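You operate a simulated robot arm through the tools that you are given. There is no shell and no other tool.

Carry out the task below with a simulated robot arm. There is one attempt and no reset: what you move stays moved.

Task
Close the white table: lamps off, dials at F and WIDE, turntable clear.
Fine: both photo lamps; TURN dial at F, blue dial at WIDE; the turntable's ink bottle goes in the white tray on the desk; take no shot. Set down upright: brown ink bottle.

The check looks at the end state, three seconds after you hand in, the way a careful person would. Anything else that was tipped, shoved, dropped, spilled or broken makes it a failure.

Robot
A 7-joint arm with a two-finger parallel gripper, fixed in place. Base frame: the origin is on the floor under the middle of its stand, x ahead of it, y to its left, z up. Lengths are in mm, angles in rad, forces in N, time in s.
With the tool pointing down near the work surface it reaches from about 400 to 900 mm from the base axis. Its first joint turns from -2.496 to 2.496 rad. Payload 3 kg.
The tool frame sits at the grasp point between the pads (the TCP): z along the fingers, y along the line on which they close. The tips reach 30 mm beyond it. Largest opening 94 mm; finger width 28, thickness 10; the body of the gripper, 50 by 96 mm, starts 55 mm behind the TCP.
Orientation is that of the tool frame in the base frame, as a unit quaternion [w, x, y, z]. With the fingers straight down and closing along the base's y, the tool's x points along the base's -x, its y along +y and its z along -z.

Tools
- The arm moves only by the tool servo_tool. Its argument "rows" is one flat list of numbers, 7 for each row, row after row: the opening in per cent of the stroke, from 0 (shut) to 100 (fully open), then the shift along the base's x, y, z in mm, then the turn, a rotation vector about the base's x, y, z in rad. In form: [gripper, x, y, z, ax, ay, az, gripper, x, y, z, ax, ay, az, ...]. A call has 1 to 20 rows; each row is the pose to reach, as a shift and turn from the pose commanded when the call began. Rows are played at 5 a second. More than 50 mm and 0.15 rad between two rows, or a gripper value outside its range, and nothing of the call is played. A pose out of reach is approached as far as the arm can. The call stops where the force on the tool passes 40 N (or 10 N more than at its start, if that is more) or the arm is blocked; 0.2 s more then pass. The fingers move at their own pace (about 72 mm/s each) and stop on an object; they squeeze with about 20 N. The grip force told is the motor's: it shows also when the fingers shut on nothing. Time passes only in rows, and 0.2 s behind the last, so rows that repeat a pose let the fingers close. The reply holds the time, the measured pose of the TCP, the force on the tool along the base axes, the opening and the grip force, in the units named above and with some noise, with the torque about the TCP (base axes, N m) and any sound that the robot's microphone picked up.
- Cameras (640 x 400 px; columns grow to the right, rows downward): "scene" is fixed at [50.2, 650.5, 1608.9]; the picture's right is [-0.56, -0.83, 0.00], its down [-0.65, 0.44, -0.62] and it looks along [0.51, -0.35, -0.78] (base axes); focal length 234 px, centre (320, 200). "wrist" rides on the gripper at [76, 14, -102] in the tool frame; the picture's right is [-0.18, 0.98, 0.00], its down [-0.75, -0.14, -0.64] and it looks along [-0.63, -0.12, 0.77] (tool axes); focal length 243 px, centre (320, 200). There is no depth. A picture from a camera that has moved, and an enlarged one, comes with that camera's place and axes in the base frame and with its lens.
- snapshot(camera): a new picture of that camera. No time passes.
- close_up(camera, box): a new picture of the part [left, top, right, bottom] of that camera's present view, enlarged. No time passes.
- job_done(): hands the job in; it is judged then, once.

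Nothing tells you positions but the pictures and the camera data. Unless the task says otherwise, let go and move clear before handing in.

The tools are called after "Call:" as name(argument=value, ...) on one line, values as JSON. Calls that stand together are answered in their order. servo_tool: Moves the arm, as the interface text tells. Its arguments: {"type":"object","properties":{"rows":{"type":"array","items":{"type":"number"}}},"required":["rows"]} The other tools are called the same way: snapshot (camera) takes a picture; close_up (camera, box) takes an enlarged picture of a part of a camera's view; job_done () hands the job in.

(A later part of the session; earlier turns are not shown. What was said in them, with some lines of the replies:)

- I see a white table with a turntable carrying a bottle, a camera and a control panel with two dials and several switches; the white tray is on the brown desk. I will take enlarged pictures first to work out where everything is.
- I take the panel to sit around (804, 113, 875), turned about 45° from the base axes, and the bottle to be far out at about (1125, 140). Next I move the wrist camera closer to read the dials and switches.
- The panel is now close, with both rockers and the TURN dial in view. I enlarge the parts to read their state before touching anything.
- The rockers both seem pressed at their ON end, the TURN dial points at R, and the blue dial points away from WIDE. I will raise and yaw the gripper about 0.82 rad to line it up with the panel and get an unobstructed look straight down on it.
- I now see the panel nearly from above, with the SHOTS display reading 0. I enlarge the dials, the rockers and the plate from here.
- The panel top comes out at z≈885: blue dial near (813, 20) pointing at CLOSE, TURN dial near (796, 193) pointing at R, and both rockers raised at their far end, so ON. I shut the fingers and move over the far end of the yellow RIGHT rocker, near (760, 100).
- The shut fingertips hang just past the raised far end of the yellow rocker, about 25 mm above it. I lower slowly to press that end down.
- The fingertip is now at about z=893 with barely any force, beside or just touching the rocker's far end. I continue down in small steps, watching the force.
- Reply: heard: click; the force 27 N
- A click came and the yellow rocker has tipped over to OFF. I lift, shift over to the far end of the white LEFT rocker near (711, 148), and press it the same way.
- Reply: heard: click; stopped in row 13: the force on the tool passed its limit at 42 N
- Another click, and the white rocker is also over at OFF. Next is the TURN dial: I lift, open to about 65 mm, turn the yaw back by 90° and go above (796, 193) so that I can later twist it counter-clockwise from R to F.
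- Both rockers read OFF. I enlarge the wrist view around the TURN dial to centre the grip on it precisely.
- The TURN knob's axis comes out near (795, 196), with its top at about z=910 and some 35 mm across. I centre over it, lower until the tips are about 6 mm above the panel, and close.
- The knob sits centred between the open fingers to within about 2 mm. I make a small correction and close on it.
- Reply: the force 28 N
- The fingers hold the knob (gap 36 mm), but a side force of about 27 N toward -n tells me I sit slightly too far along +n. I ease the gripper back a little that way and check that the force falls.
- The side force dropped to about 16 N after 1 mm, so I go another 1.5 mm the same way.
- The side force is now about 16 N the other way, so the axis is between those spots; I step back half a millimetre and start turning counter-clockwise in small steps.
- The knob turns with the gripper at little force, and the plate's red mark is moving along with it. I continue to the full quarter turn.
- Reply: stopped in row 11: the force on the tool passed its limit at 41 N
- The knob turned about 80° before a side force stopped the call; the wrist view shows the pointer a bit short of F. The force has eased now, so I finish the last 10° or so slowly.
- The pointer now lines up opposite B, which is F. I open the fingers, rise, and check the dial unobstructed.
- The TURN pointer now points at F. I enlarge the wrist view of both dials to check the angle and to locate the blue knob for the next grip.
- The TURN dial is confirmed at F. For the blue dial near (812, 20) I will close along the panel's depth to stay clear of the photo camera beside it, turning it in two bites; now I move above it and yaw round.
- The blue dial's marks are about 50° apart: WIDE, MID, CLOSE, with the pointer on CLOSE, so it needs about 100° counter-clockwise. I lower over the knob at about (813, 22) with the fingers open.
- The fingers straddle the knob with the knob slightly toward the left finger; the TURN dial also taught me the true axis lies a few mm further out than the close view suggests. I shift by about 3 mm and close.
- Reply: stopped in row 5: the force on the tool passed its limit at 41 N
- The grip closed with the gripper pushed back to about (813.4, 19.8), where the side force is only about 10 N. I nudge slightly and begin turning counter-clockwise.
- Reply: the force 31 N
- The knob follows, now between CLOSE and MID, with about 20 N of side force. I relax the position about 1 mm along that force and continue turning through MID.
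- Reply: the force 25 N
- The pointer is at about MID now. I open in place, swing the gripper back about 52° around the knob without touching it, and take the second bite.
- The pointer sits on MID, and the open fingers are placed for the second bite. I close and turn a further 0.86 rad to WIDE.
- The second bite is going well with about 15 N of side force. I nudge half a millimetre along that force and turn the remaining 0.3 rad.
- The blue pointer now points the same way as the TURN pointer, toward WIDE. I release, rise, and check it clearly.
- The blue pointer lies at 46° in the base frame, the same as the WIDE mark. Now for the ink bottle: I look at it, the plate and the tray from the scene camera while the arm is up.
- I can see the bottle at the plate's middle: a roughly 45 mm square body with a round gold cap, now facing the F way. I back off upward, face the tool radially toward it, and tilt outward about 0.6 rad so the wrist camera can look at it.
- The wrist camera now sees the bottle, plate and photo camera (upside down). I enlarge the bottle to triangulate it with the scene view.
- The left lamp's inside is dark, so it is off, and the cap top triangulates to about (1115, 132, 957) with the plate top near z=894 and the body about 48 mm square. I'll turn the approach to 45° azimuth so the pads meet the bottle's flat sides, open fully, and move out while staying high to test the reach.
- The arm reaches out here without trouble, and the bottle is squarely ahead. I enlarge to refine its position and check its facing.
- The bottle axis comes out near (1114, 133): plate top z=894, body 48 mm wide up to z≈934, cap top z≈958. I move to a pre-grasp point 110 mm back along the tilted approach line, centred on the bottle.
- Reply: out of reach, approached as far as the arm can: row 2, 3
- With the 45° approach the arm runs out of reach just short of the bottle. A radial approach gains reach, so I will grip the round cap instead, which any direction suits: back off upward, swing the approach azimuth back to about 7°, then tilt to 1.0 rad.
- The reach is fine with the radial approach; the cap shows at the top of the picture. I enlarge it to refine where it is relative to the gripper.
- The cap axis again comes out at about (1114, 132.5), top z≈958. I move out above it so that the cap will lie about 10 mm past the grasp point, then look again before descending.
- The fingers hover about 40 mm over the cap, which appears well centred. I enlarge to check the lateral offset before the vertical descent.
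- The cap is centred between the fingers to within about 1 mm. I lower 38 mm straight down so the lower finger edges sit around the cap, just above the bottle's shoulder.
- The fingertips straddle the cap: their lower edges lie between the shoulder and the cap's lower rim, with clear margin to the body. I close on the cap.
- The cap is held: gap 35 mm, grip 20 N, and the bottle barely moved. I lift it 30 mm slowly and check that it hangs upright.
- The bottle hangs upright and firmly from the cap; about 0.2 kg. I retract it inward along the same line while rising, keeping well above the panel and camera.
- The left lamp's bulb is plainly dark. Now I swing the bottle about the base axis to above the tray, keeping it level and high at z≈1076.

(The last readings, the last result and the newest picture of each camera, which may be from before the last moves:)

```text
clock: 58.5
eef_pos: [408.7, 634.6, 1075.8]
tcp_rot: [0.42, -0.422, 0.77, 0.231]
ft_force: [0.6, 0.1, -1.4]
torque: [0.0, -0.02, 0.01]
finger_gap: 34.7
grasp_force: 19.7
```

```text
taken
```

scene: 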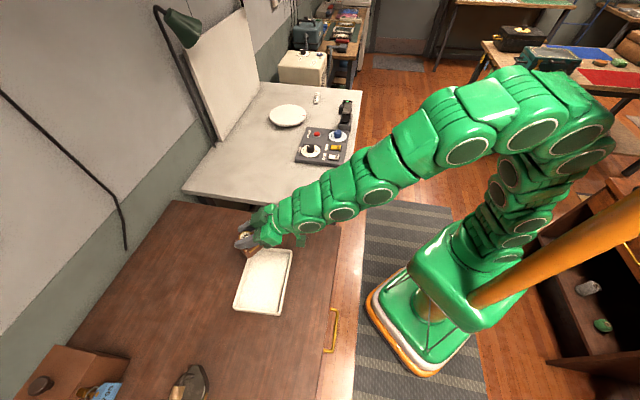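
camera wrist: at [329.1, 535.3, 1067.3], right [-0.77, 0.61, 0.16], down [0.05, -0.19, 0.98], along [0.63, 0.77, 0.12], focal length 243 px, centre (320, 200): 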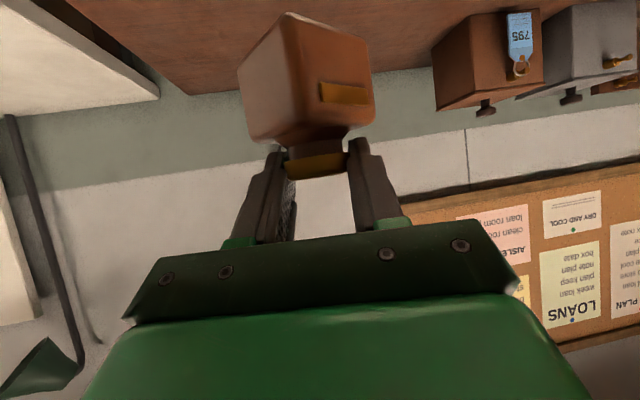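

The bottle is over the desk; triangulating the desk's far corner puts the desk top near z≈840, so the tray centre is around (377, 647). I shift toward it and lower to about 40 mm above, then check the scene view.

Call:
servo_tool(rows=[20, -10, 1, -12, 0, 0, 0, 20, -22, 2, -35, 0, 0, 0, 20, -34, 2.6, -60, 0, 0, 0, 20, -39, 2.6, -85, 0, 0, 0, 20, -39, 2.6, -105, 0, 0, 0, 20, -39, 2.6, -116, 0, 0, 0, 20, -39, 2.6, -116, 0, 0, 0])

Call:
close_up(camera="scene", box=[210, 220, 330, 330])

Call:
snapshot(camera="wrist")

```text
clock: 60.1
eef_pos: [372.0, 638.0, 958.7]
tcp_rot: [0.421, -0.42, 0.77, 0.231]
ft_force: [-0.1, 0.0, -2.1]
torque: [-0.02, -0.01, 0.01]
finger_gap: 34.7
grasp_force: 19.7
```

```text
3.64 times, centred on (270, 275) of scene
camera zoom: at [50.2, 650.5, 1608.9], right [-0.56, -0.83, 0.0], down [-0.65, 0.44, -0.62], along [0.51, -0.35, -0.78], focal length 851 px, centre (502, -73)
```

zoom: 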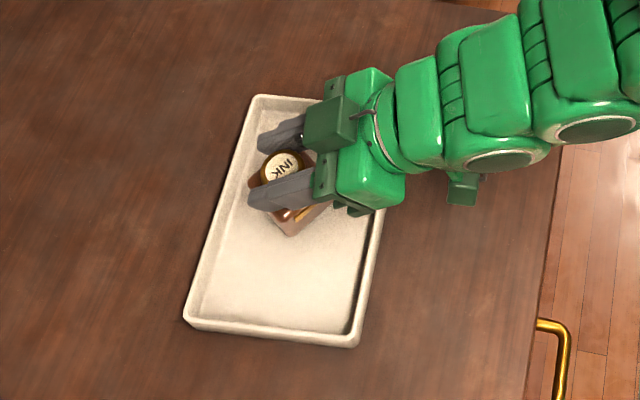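

```text
taken
camera wrist: at [290.7, 538.7, 950.4], right [-0.77, 0.61, 0.16], down [0.05, -0.19, 0.98], along [0.63, 0.77, 0.12], focal length 243 px, centre (320, 200)
```

wrist: 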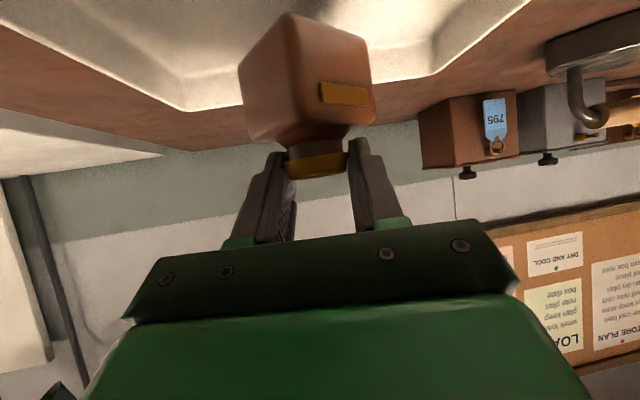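

The tray rim triangulates to z≈884, and the bottle hangs over the tray's middle with its base about 18 mm above the floor. I lower in small steps and watch the force for touchdown.

Call:
servo_tool(rows=[20, -3, 0, -3, 0, 0, 0, 20, -5, 0, -6, 0, 0, 0, 20, -5, 0, -9, 0, 0, 0, 20, -5, 0, -11, 0, 0, 0])

Call:
close_up(camera="scene", box=[240, 240, 310, 295])

Call:
close_up(camera="wrist", box=[140, 0, 480, 160])

```text
clock: 61.1
eef_pos: [366.3, 639.9, 948.9]
tcp_rot: [0.421, -0.421, 0.77, 0.231]
ft_force: [-1.0, 0.7, -1.8]
torque: [0.0, 0.0, -0.01]
finger_gap: 34.8
grasp_force: 20.3
```

```text
7.27 times, centred on (275, 268) of scene
camera zoom: at [50.2, 650.5, 1608.9], right [-0.56, -0.83, 0.0], down [-0.65, 0.44, -0.62], along [0.51, -0.35, -0.78], focal length 1703 px, centre (647, -291)
```

zoom: 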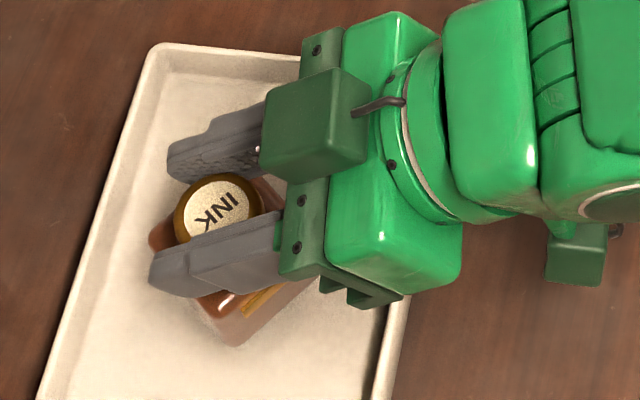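

```text
1.88 times, centred on (310, 80) of wrist
camera zoom: at [286.1, 539.1, 940.0], right [-0.77, 0.61, 0.16], down [0.05, -0.19, 0.98], along [0.63, 0.77, 0.12], focal length 457 px, centre (339, 426)
```

zoom: 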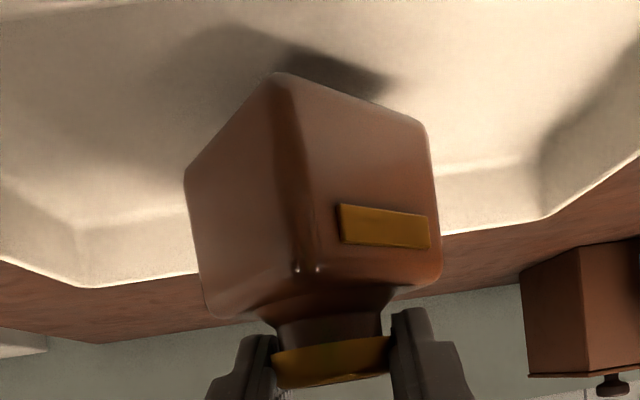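

Still hanging free just above the tray floor, with the shadow close to the base. I keep lowering in 1–2 mm steps.

Call:
servo_tool(rows=[20, 0, 0, -2, 0, 0, 0, 20, 0, 0, -3.5, 0, 0, 0, 20, 0, 0, -5, 0, 0, 0, 20, 0, 0, -5, 0, 0, 0])

Call:
close_up(camera="wrist", box=[140, 0, 480, 160])

```text
clock: 62.1
eef_pos: [365.8, 638.5, 943.3]
tcp_rot: [0.42, -0.421, 0.77, 0.23]
ft_force: [0.2, -0.4, -1.5]
torque: [-0.04, -0.03, 0.02]
finger_gap: 34.7
grasp_force: 20.1
```

```text
1.88 times, centred on (310, 80) of wrist
camera zoom: at [285.8, 539.0, 935.2], right [-0.77, 0.61, 0.16], down [0.05, -0.19, 0.98], along [0.63, 0.77, 0.12], focal length 457 px, centre (339, 426)
```

zoom: 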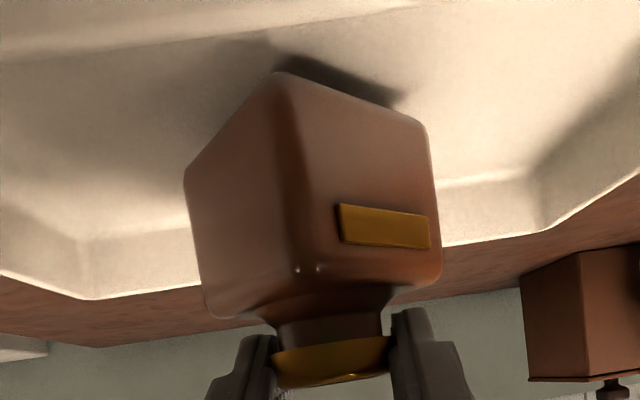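

The gap to the shadow has narrowed further but there is no contact yet. I continue gently.

Call:
servo_tool(rows=[20, 0, 0, -1.2, 0, 0, 0, 20, 0, 0, -2.4, 0, 0, 0, 20, 0, 0, -3.6, 0, 0, 0, 20, 0, 0, -3.6, 0, 0, 0])

Call:
close_up(camera="wrist", box=[140, 0, 480, 160])

```text
clock: 63.1
eef_pos: [366.2, 639.3, 939.9]
tcp_rot: [0.421, -0.421, 0.77, 0.23]
ft_force: [-1.0, 0.0, -1.6]
torque: [0.02, 0.05, 0.01]
finger_gap: 34.7
grasp_force: 20.0
```

```text
1.88 times, centred on (310, 80) of wrist
camera zoom: at [285.7, 539.3, 930.6], right [-0.77, 0.61, 0.16], down [0.05, -0.19, 0.98], along [0.63, 0.77, 0.12], focal length 457 px, centre (339, 426)
```

zoom: 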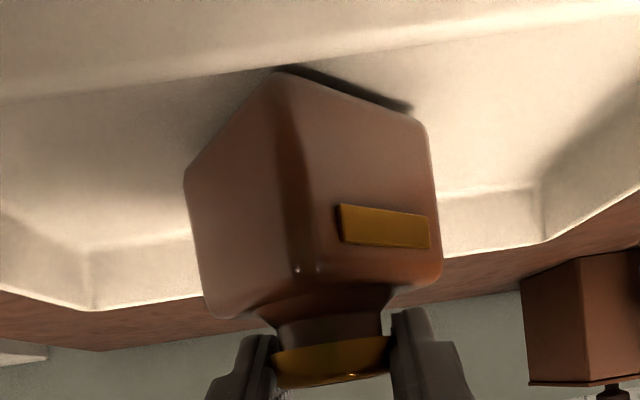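

The shadow strip is now thin, so the base is only a few mm above the floor. I keep going in 1 mm steps.

Call:
servo_tool(rows=[20, 0, 0, -1, 0, 0, 0, 20, 0, 0, -2, 0, 0, 0, 20, 0, 0, -3, 0, 0, 0, 20, 0, 0, -3, 0, 0, 0])

Call:
close_up(camera="wrist", box=[140, 0, 480, 160])

```text
clock: 64.1
eef_pos: [365.7, 638.5, 936.8]
tcp_rot: [0.421, -0.42, 0.77, 0.229]
ft_force: [-0.4, -0.3, -1.3]
torque: [-0.01, -0.01, 0.02]
finger_gap: 34.9
grasp_force: 20.2
```

```text
1.88 times, centred on (310, 80) of wrist
camera zoom: at [286.3, 539.2, 928.2], right [-0.77, 0.61, 0.16], down [0.05, -0.19, 0.98], along [0.63, 0.77, 0.12], focal length 457 px, centre (339, 426)
```

zoom: 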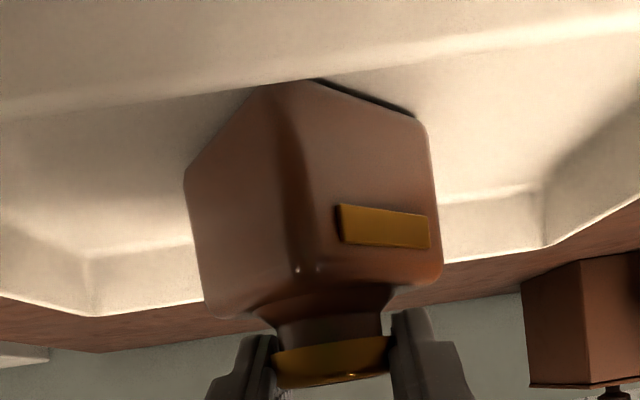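

Only a sliver of shadow is left under the base. Two more millimetres in half-millimetre steps.

Call:
servo_tool(rows=[20, 0, 0, -0.6, 0, 0, 0, 20, 0, 0, -1.2, 0, 0, 0, 20, 0, 0, -1.8, 0, 0, 0, 20, 0, 0, -1.8, 0, 0, 0])

Call:
close_up(camera="wrist", box=[220, 0, 400, 100])

```text
clock: 65.1
eef_pos: [366.3, 639.9, 935.5]
tcp_rot: [0.421, -0.421, 0.769, 0.231]
ft_force: [-1.9, -0.9, 13.6]
torque: [-0.02, 0.08, -0.04]
finger_gap: 34.8
grasp_force: 20.1
```

```text
3.56 times, centred on (310, 50) of wrist
camera zoom: at [286.1, 539.8, 927.1], right [-0.77, 0.61, 0.16], down [0.05, -0.19, 0.98], along [0.63, 0.77, 0.12], focal length 863 px, centre (356, 733)
```

zoom: 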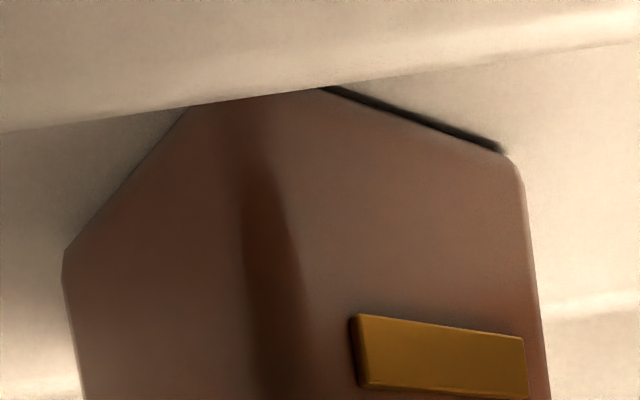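

Touchdown: the vertical force jumped to +13.6 N. I ease up about 1 mm to take the load off, then open the fingers and pause.

Call:
servo_tool(rows=[20, 0, 0, 0.5, 0, 0, 0, 20, 0, 0, 0.9, 0, 0, 0, 30, 0, 0, 0.9, 0, 0, 0, 45, 0, 0, 0.9, 0, 0, 0, 60, 0, 0, 0.9, 0, 0, 0, 80, 0, 0, 0.9, 0, 0, 0, 100, 0, 0, 0.9, 0, 0, 0, 100, 0, 0, 0.9, 0, 0, 0, 100, 0, 0, 0.9, 0, 0, 0])

Call:
snapshot(camera="wrist")

Call:
close_up(camera="scene", box=[220, 230, 310, 320])

```text
clock: 67.1
eef_pos: [366.7, 637.8, 935.5]
tcp_rot: [0.42, -0.421, 0.77, 0.23]
ft_force: [-0.6, 0.2, -1.4]
torque: [0.03, 0.02, 0.04]
finger_gap: 94.1
grasp_force: 0.0
```

```text
taken
camera wrist: at [286.3, 539.2, 927.3], right [-0.77, 0.61, 0.16], down [0.05, -0.19, 0.98], along [0.63, 0.77, 0.12], focal length 243 px, centre (320, 200)
```

wrist: 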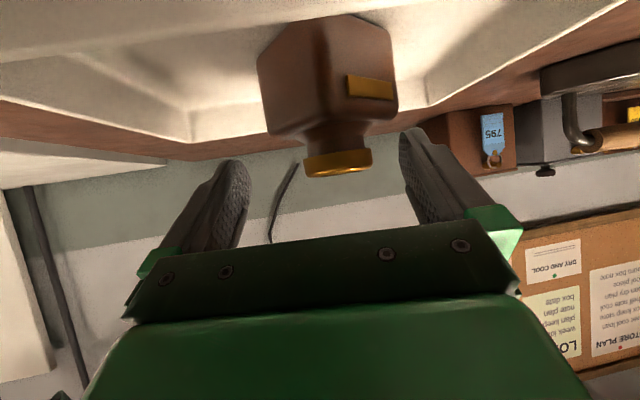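

```text
4.44 times, centred on (265, 275) of scene
camera zoom: at [50.2, 650.5, 1608.9], right [-0.56, -0.83, 0.0], down [-0.65, 0.44, -0.62], along [0.51, -0.35, -0.78], focal length 1041 px, centre (564, -133)
```

zoom: 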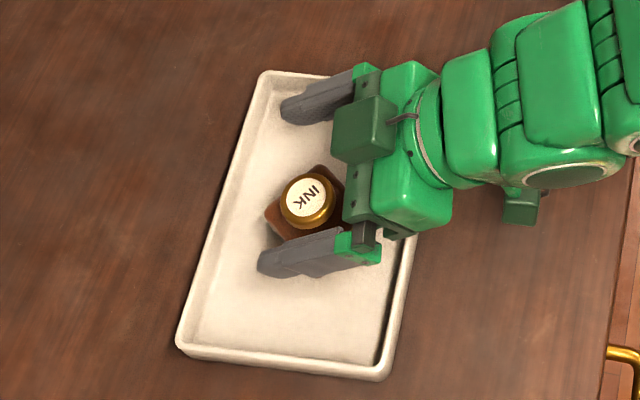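

The bottle stands in the tray on its own and is clear of both fingers, though it shifted a little sideways on release. I rise straight up, then back away to inspect.

Call:
servo_tool(rows=[100, 0, 0, 8, 0, 0, 0, 100, 0, 0, 20, 0, 0, 0, 100, 0, 0, 40, 0, 0, 0, 100, 0, 0, 70, 0, 0, 0, 100, 0, 0, 110, 0, 0, 0, 100, 0, 0, 150, 0, 0, 0, 100, -10, -20, 180, 0, 0, 0])

Call:
close_up(camera="scene", box=[220, 230, 310, 320])

Call:
snapshot(camera="scene")

```text
clock: 68.7
eef_pos: [357.1, 618.5, 1116.4]
tcp_rot: [0.421, -0.421, 0.769, 0.231]
ft_force: [-0.3, 0.2, 0.7]
torque: [-0.05, -0.01, -0.02]
finger_gap: 93.9
grasp_force: 0.1
```

```text
4.44 times, centred on (265, 275) of scene
camera zoom: at [50.2, 650.5, 1608.9], right [-0.56, -0.83, 0.0], down [-0.65, 0.44, -0.62], along [0.51, -0.35, -0.78], focal length 1041 px, centre (564, -133)
```

zoom: 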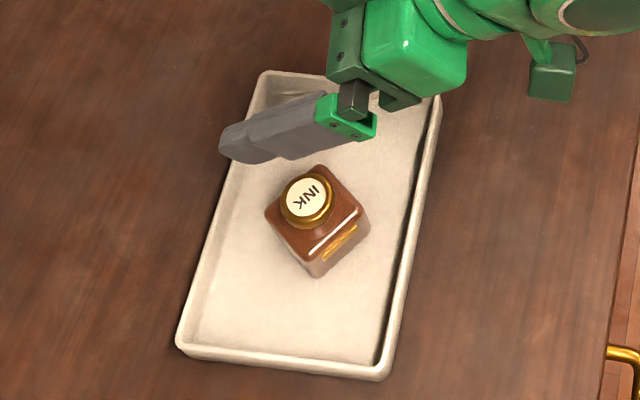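

```text
taken
```

scene: 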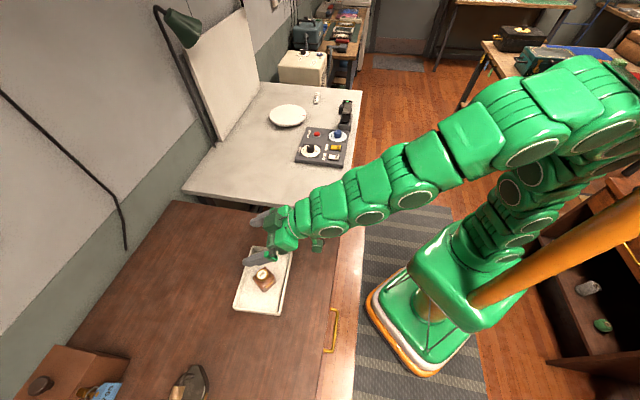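

The bottle stands upright in the middle of the tray and the turntable is empty. I check the panel and the shot display again, then will look for the right lamp with the wrist camera.

Call:
close_up(camera="scene", box=[295, 120, 355, 170])

Call:
close_up(camera="scene", box=[265, 80, 365, 140])

Call:
snapshot(camera="wrist")

```text
8.00 times, centred on (325, 145) of scene
camera zoom: at [50.2, 650.5, 1608.9], right [-0.56, -0.83, 0.0], down [-0.65, 0.44, -0.62], along [0.51, -0.35, -0.78], focal length 1873 px, centre (280, 640)
```

zoom: 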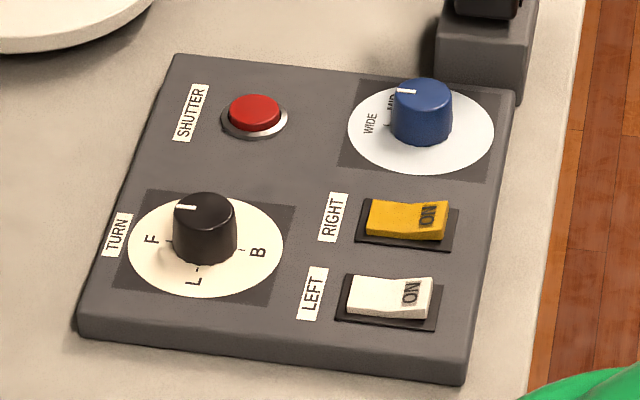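

```text
6.40 times, centred on (315, 110) of scene
camera zoom: at [50.2, 650.5, 1608.9], right [-0.56, -0.83, 0.0], down [-0.65, 0.44, -0.62], along [0.51, -0.35, -0.78], focal length 1498 px, centre (352, 776)
```

zoom: 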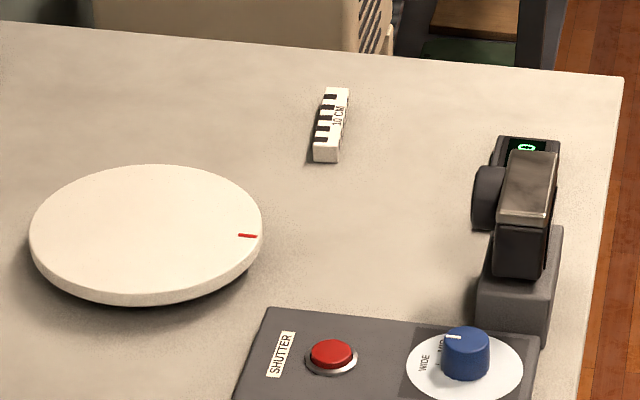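

```text
taken
camera wrist: at [276.2, 519.4, 1107.5], right [-0.77, 0.61, 0.16], down [0.05, -0.19, 0.98], along [0.63, 0.77, 0.12], focal length 243 px, centre (320, 200)
```

wrist: 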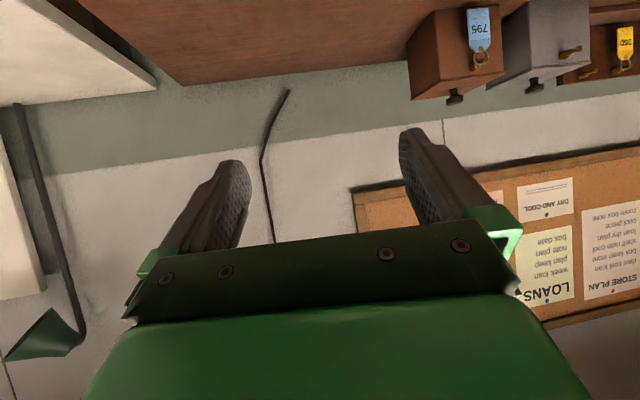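

Everything on the panel reads right, the display still shows 0, and nothing else has moved. To confirm the right lamp I swing the empty gripper back over the table at z≈1116 and turn it to look past its side.

Call:
servo_tool(rows=[100, 19.3, -9.9, 0, 0, 0, -0.03, 100, 50.6, -27.5, 0, 0, 0, -0.08, 100, 84.1, -48.6, 0, 0, 0, -0.135, 100, 116.3, -71.6, 0, 0, 0, -0.19, 100, 147.5, -96.5, 0, 0, 0, -0.245, 100, 177.3, -123.2, 0, 0, 0, -0.3, 100, 205.8, -151.6, 0, 0, 0, -0.355, 100, 232.7, -181.7, 0, 0, 0, -0.41, 100, 258.1, -213.3, 0, 0, 0, -0.465, 100, 281.6, -246.4, 0, 0, 0, -0.52, 100, 303.4, -280.9, 0, 0, 0, -0.575, 100, 323.5, -316.5, 0, 0, 0, -0.63, 100, 341.4, -353.5, 0, 0, 0, -0.685, 100, 357.5, -391.4, 0, 0, 0, -0.74, 100, 371.4, -430.4, 0, 0, 0, -0.795, 100, 383.3, -470.2, 0, 0, 0, -0.85, 100, 392.9, -510.7, 0, 0, 0, -0.905, 100, 400.3, -551.9, 0, 0, 0, -0.96, 100, 405.1, -589.7, 0, 0, 0, -1.01, 100, 407, -612.5, 0, 0, 0, -1.04])

Call:
servo_tool(rows=[100, -10, 0, 5, 0, 0, -0.13, 100, -20, 0, 10, 0, 0, -0.26, 100, -30, 0, 10, 0, 0, -0.39, 100, -40, 0, 10, 0, 0, -0.52, 100, -50, 0, 10, 0, 0, -0.65])

Call:
snapshot(camera="wrist")

Call:
snapshot(camera="scene")

```text
clock: 72.9
eef_pos: [763.3, 7.3, 1116.8]
tcp_rot: [0.48, 0.018, 0.877, -0.01]
ft_force: [-0.8, 0.8, -0.7]
torque: [0.0, 0.01, 0.0]
finger_gap: 94.0
grasp_force: 0.1
```

```text
clock: 74.1
eef_pos: [712.9, 6.6, 1126.3]
tcp_rot: [0.452, 0.297, 0.826, -0.162]
ft_force: [0.5, 0.1, 0.0]
torque: [-0.04, 0.01, -0.01]
finger_gap: 94.2
grasp_force: 0.0
```

```text
taken
camera wrist: at [624.0, 98.5, 1117.5], right [0.7, 0.69, 0.16], down [-0.19, -0.02, 0.98], along [0.68, -0.72, 0.12], focal length 243 px, centre (320, 200)
```

wrist: 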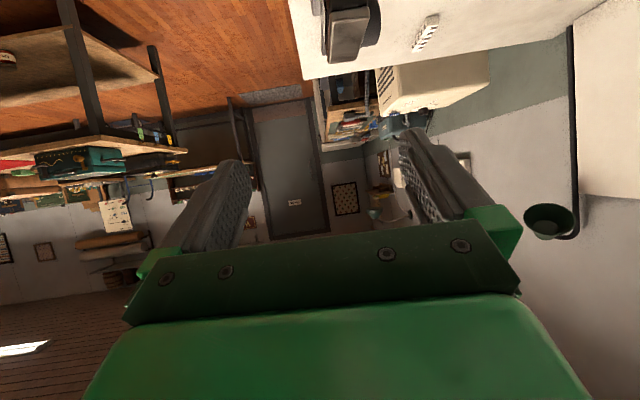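

```text
taken
```

scene: 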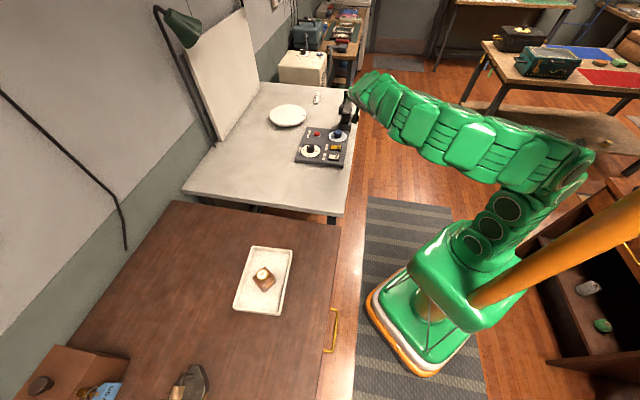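

The right lamp's head is now in view at the right of the picture. I enlarge it, along with the tray and the display, for a last check.

Call:
close_up(camera="wrist", box=[500, 180, 600, 260])

Call:
close_up(camera="scene", box=[225, 235, 305, 320])

Call:
close_up(camera="scene", box=[285, 85, 365, 175])

```text
5.00 times, centred on (550, 220) of wrist
camera zoom: at [624.0, 98.5, 1117.5], right [0.7, 0.69, 0.16], down [-0.19, -0.02, 0.98], along [0.68, -0.72, 0.12], focal length 1213 px, centre (-830, 100)
```

zoom: 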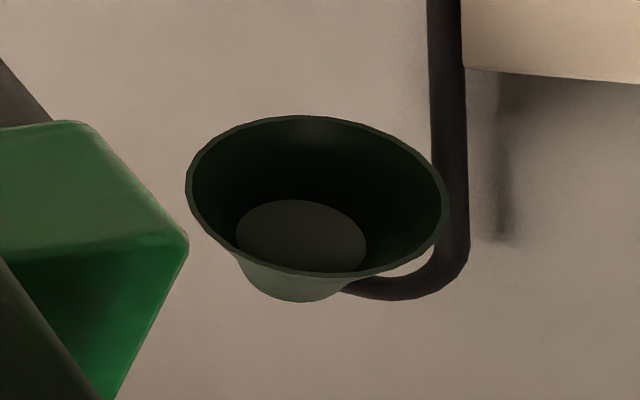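

```text
4.71 times, centred on (265, 278) of scene
camera zoom: at [50.2, 650.5, 1608.9], right [-0.56, -0.83, 0.0], down [-0.65, 0.44, -0.62], along [0.51, -0.35, -0.78], focal length 1102 px, centre (579, -165)
```

zoom: 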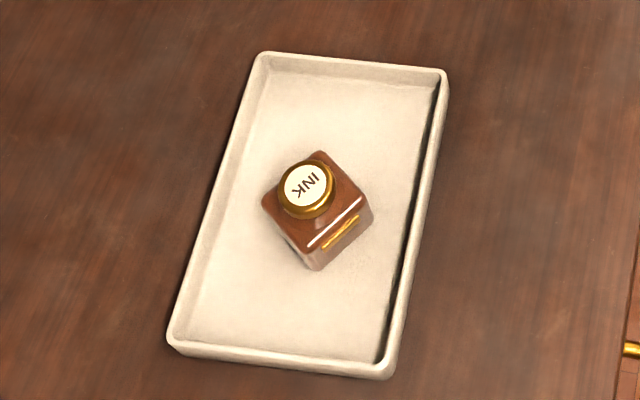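

```text
4.44 times, centred on (325, 130) of scene
camera zoom: at [50.2, 650.5, 1608.9], right [-0.56, -0.83, 0.0], down [-0.65, 0.44, -0.62], along [0.51, -0.35, -0.78], focal length 1041 px, centre (298, 511)
```

zoom: 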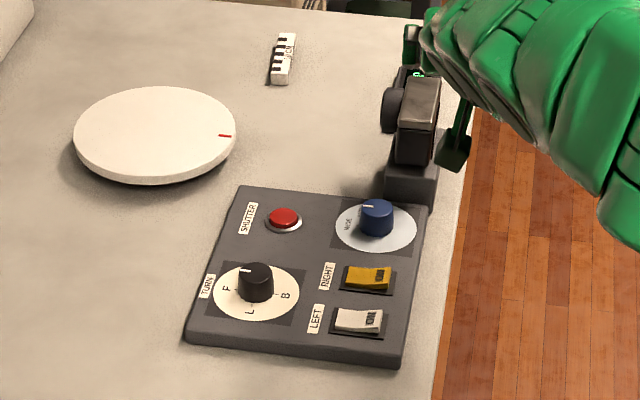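

Both lamp heads are dark and both rockers are off. TURN is at F, the blue dial is at WIDE, and the shot display reads 0. The brown bottle stands upright in the tray and the turntable is empty. The gripper is open and clear of everything, so I hand the job in.

Call:
job_done()

```text
The job is handed in.
```

I closed the white table and handed the job in. The hand-in gave no verdict, so this is what the last pictures show:

- **Lamps:** both rockers are over at OFF, and the insides of both lamp heads are dark.
- **Dials:** TURN points at F and the blue dial points at WIDE.
- **Turntable:** it is empty. The brown ink bottle stands upright near the middle of the white tray on the desk; it moved slightly sideways when I let go.
- **Shots:** none taken; the display reads 0.

I saw nothing else shoved or knocked over. The gripper is open and clear of everything.
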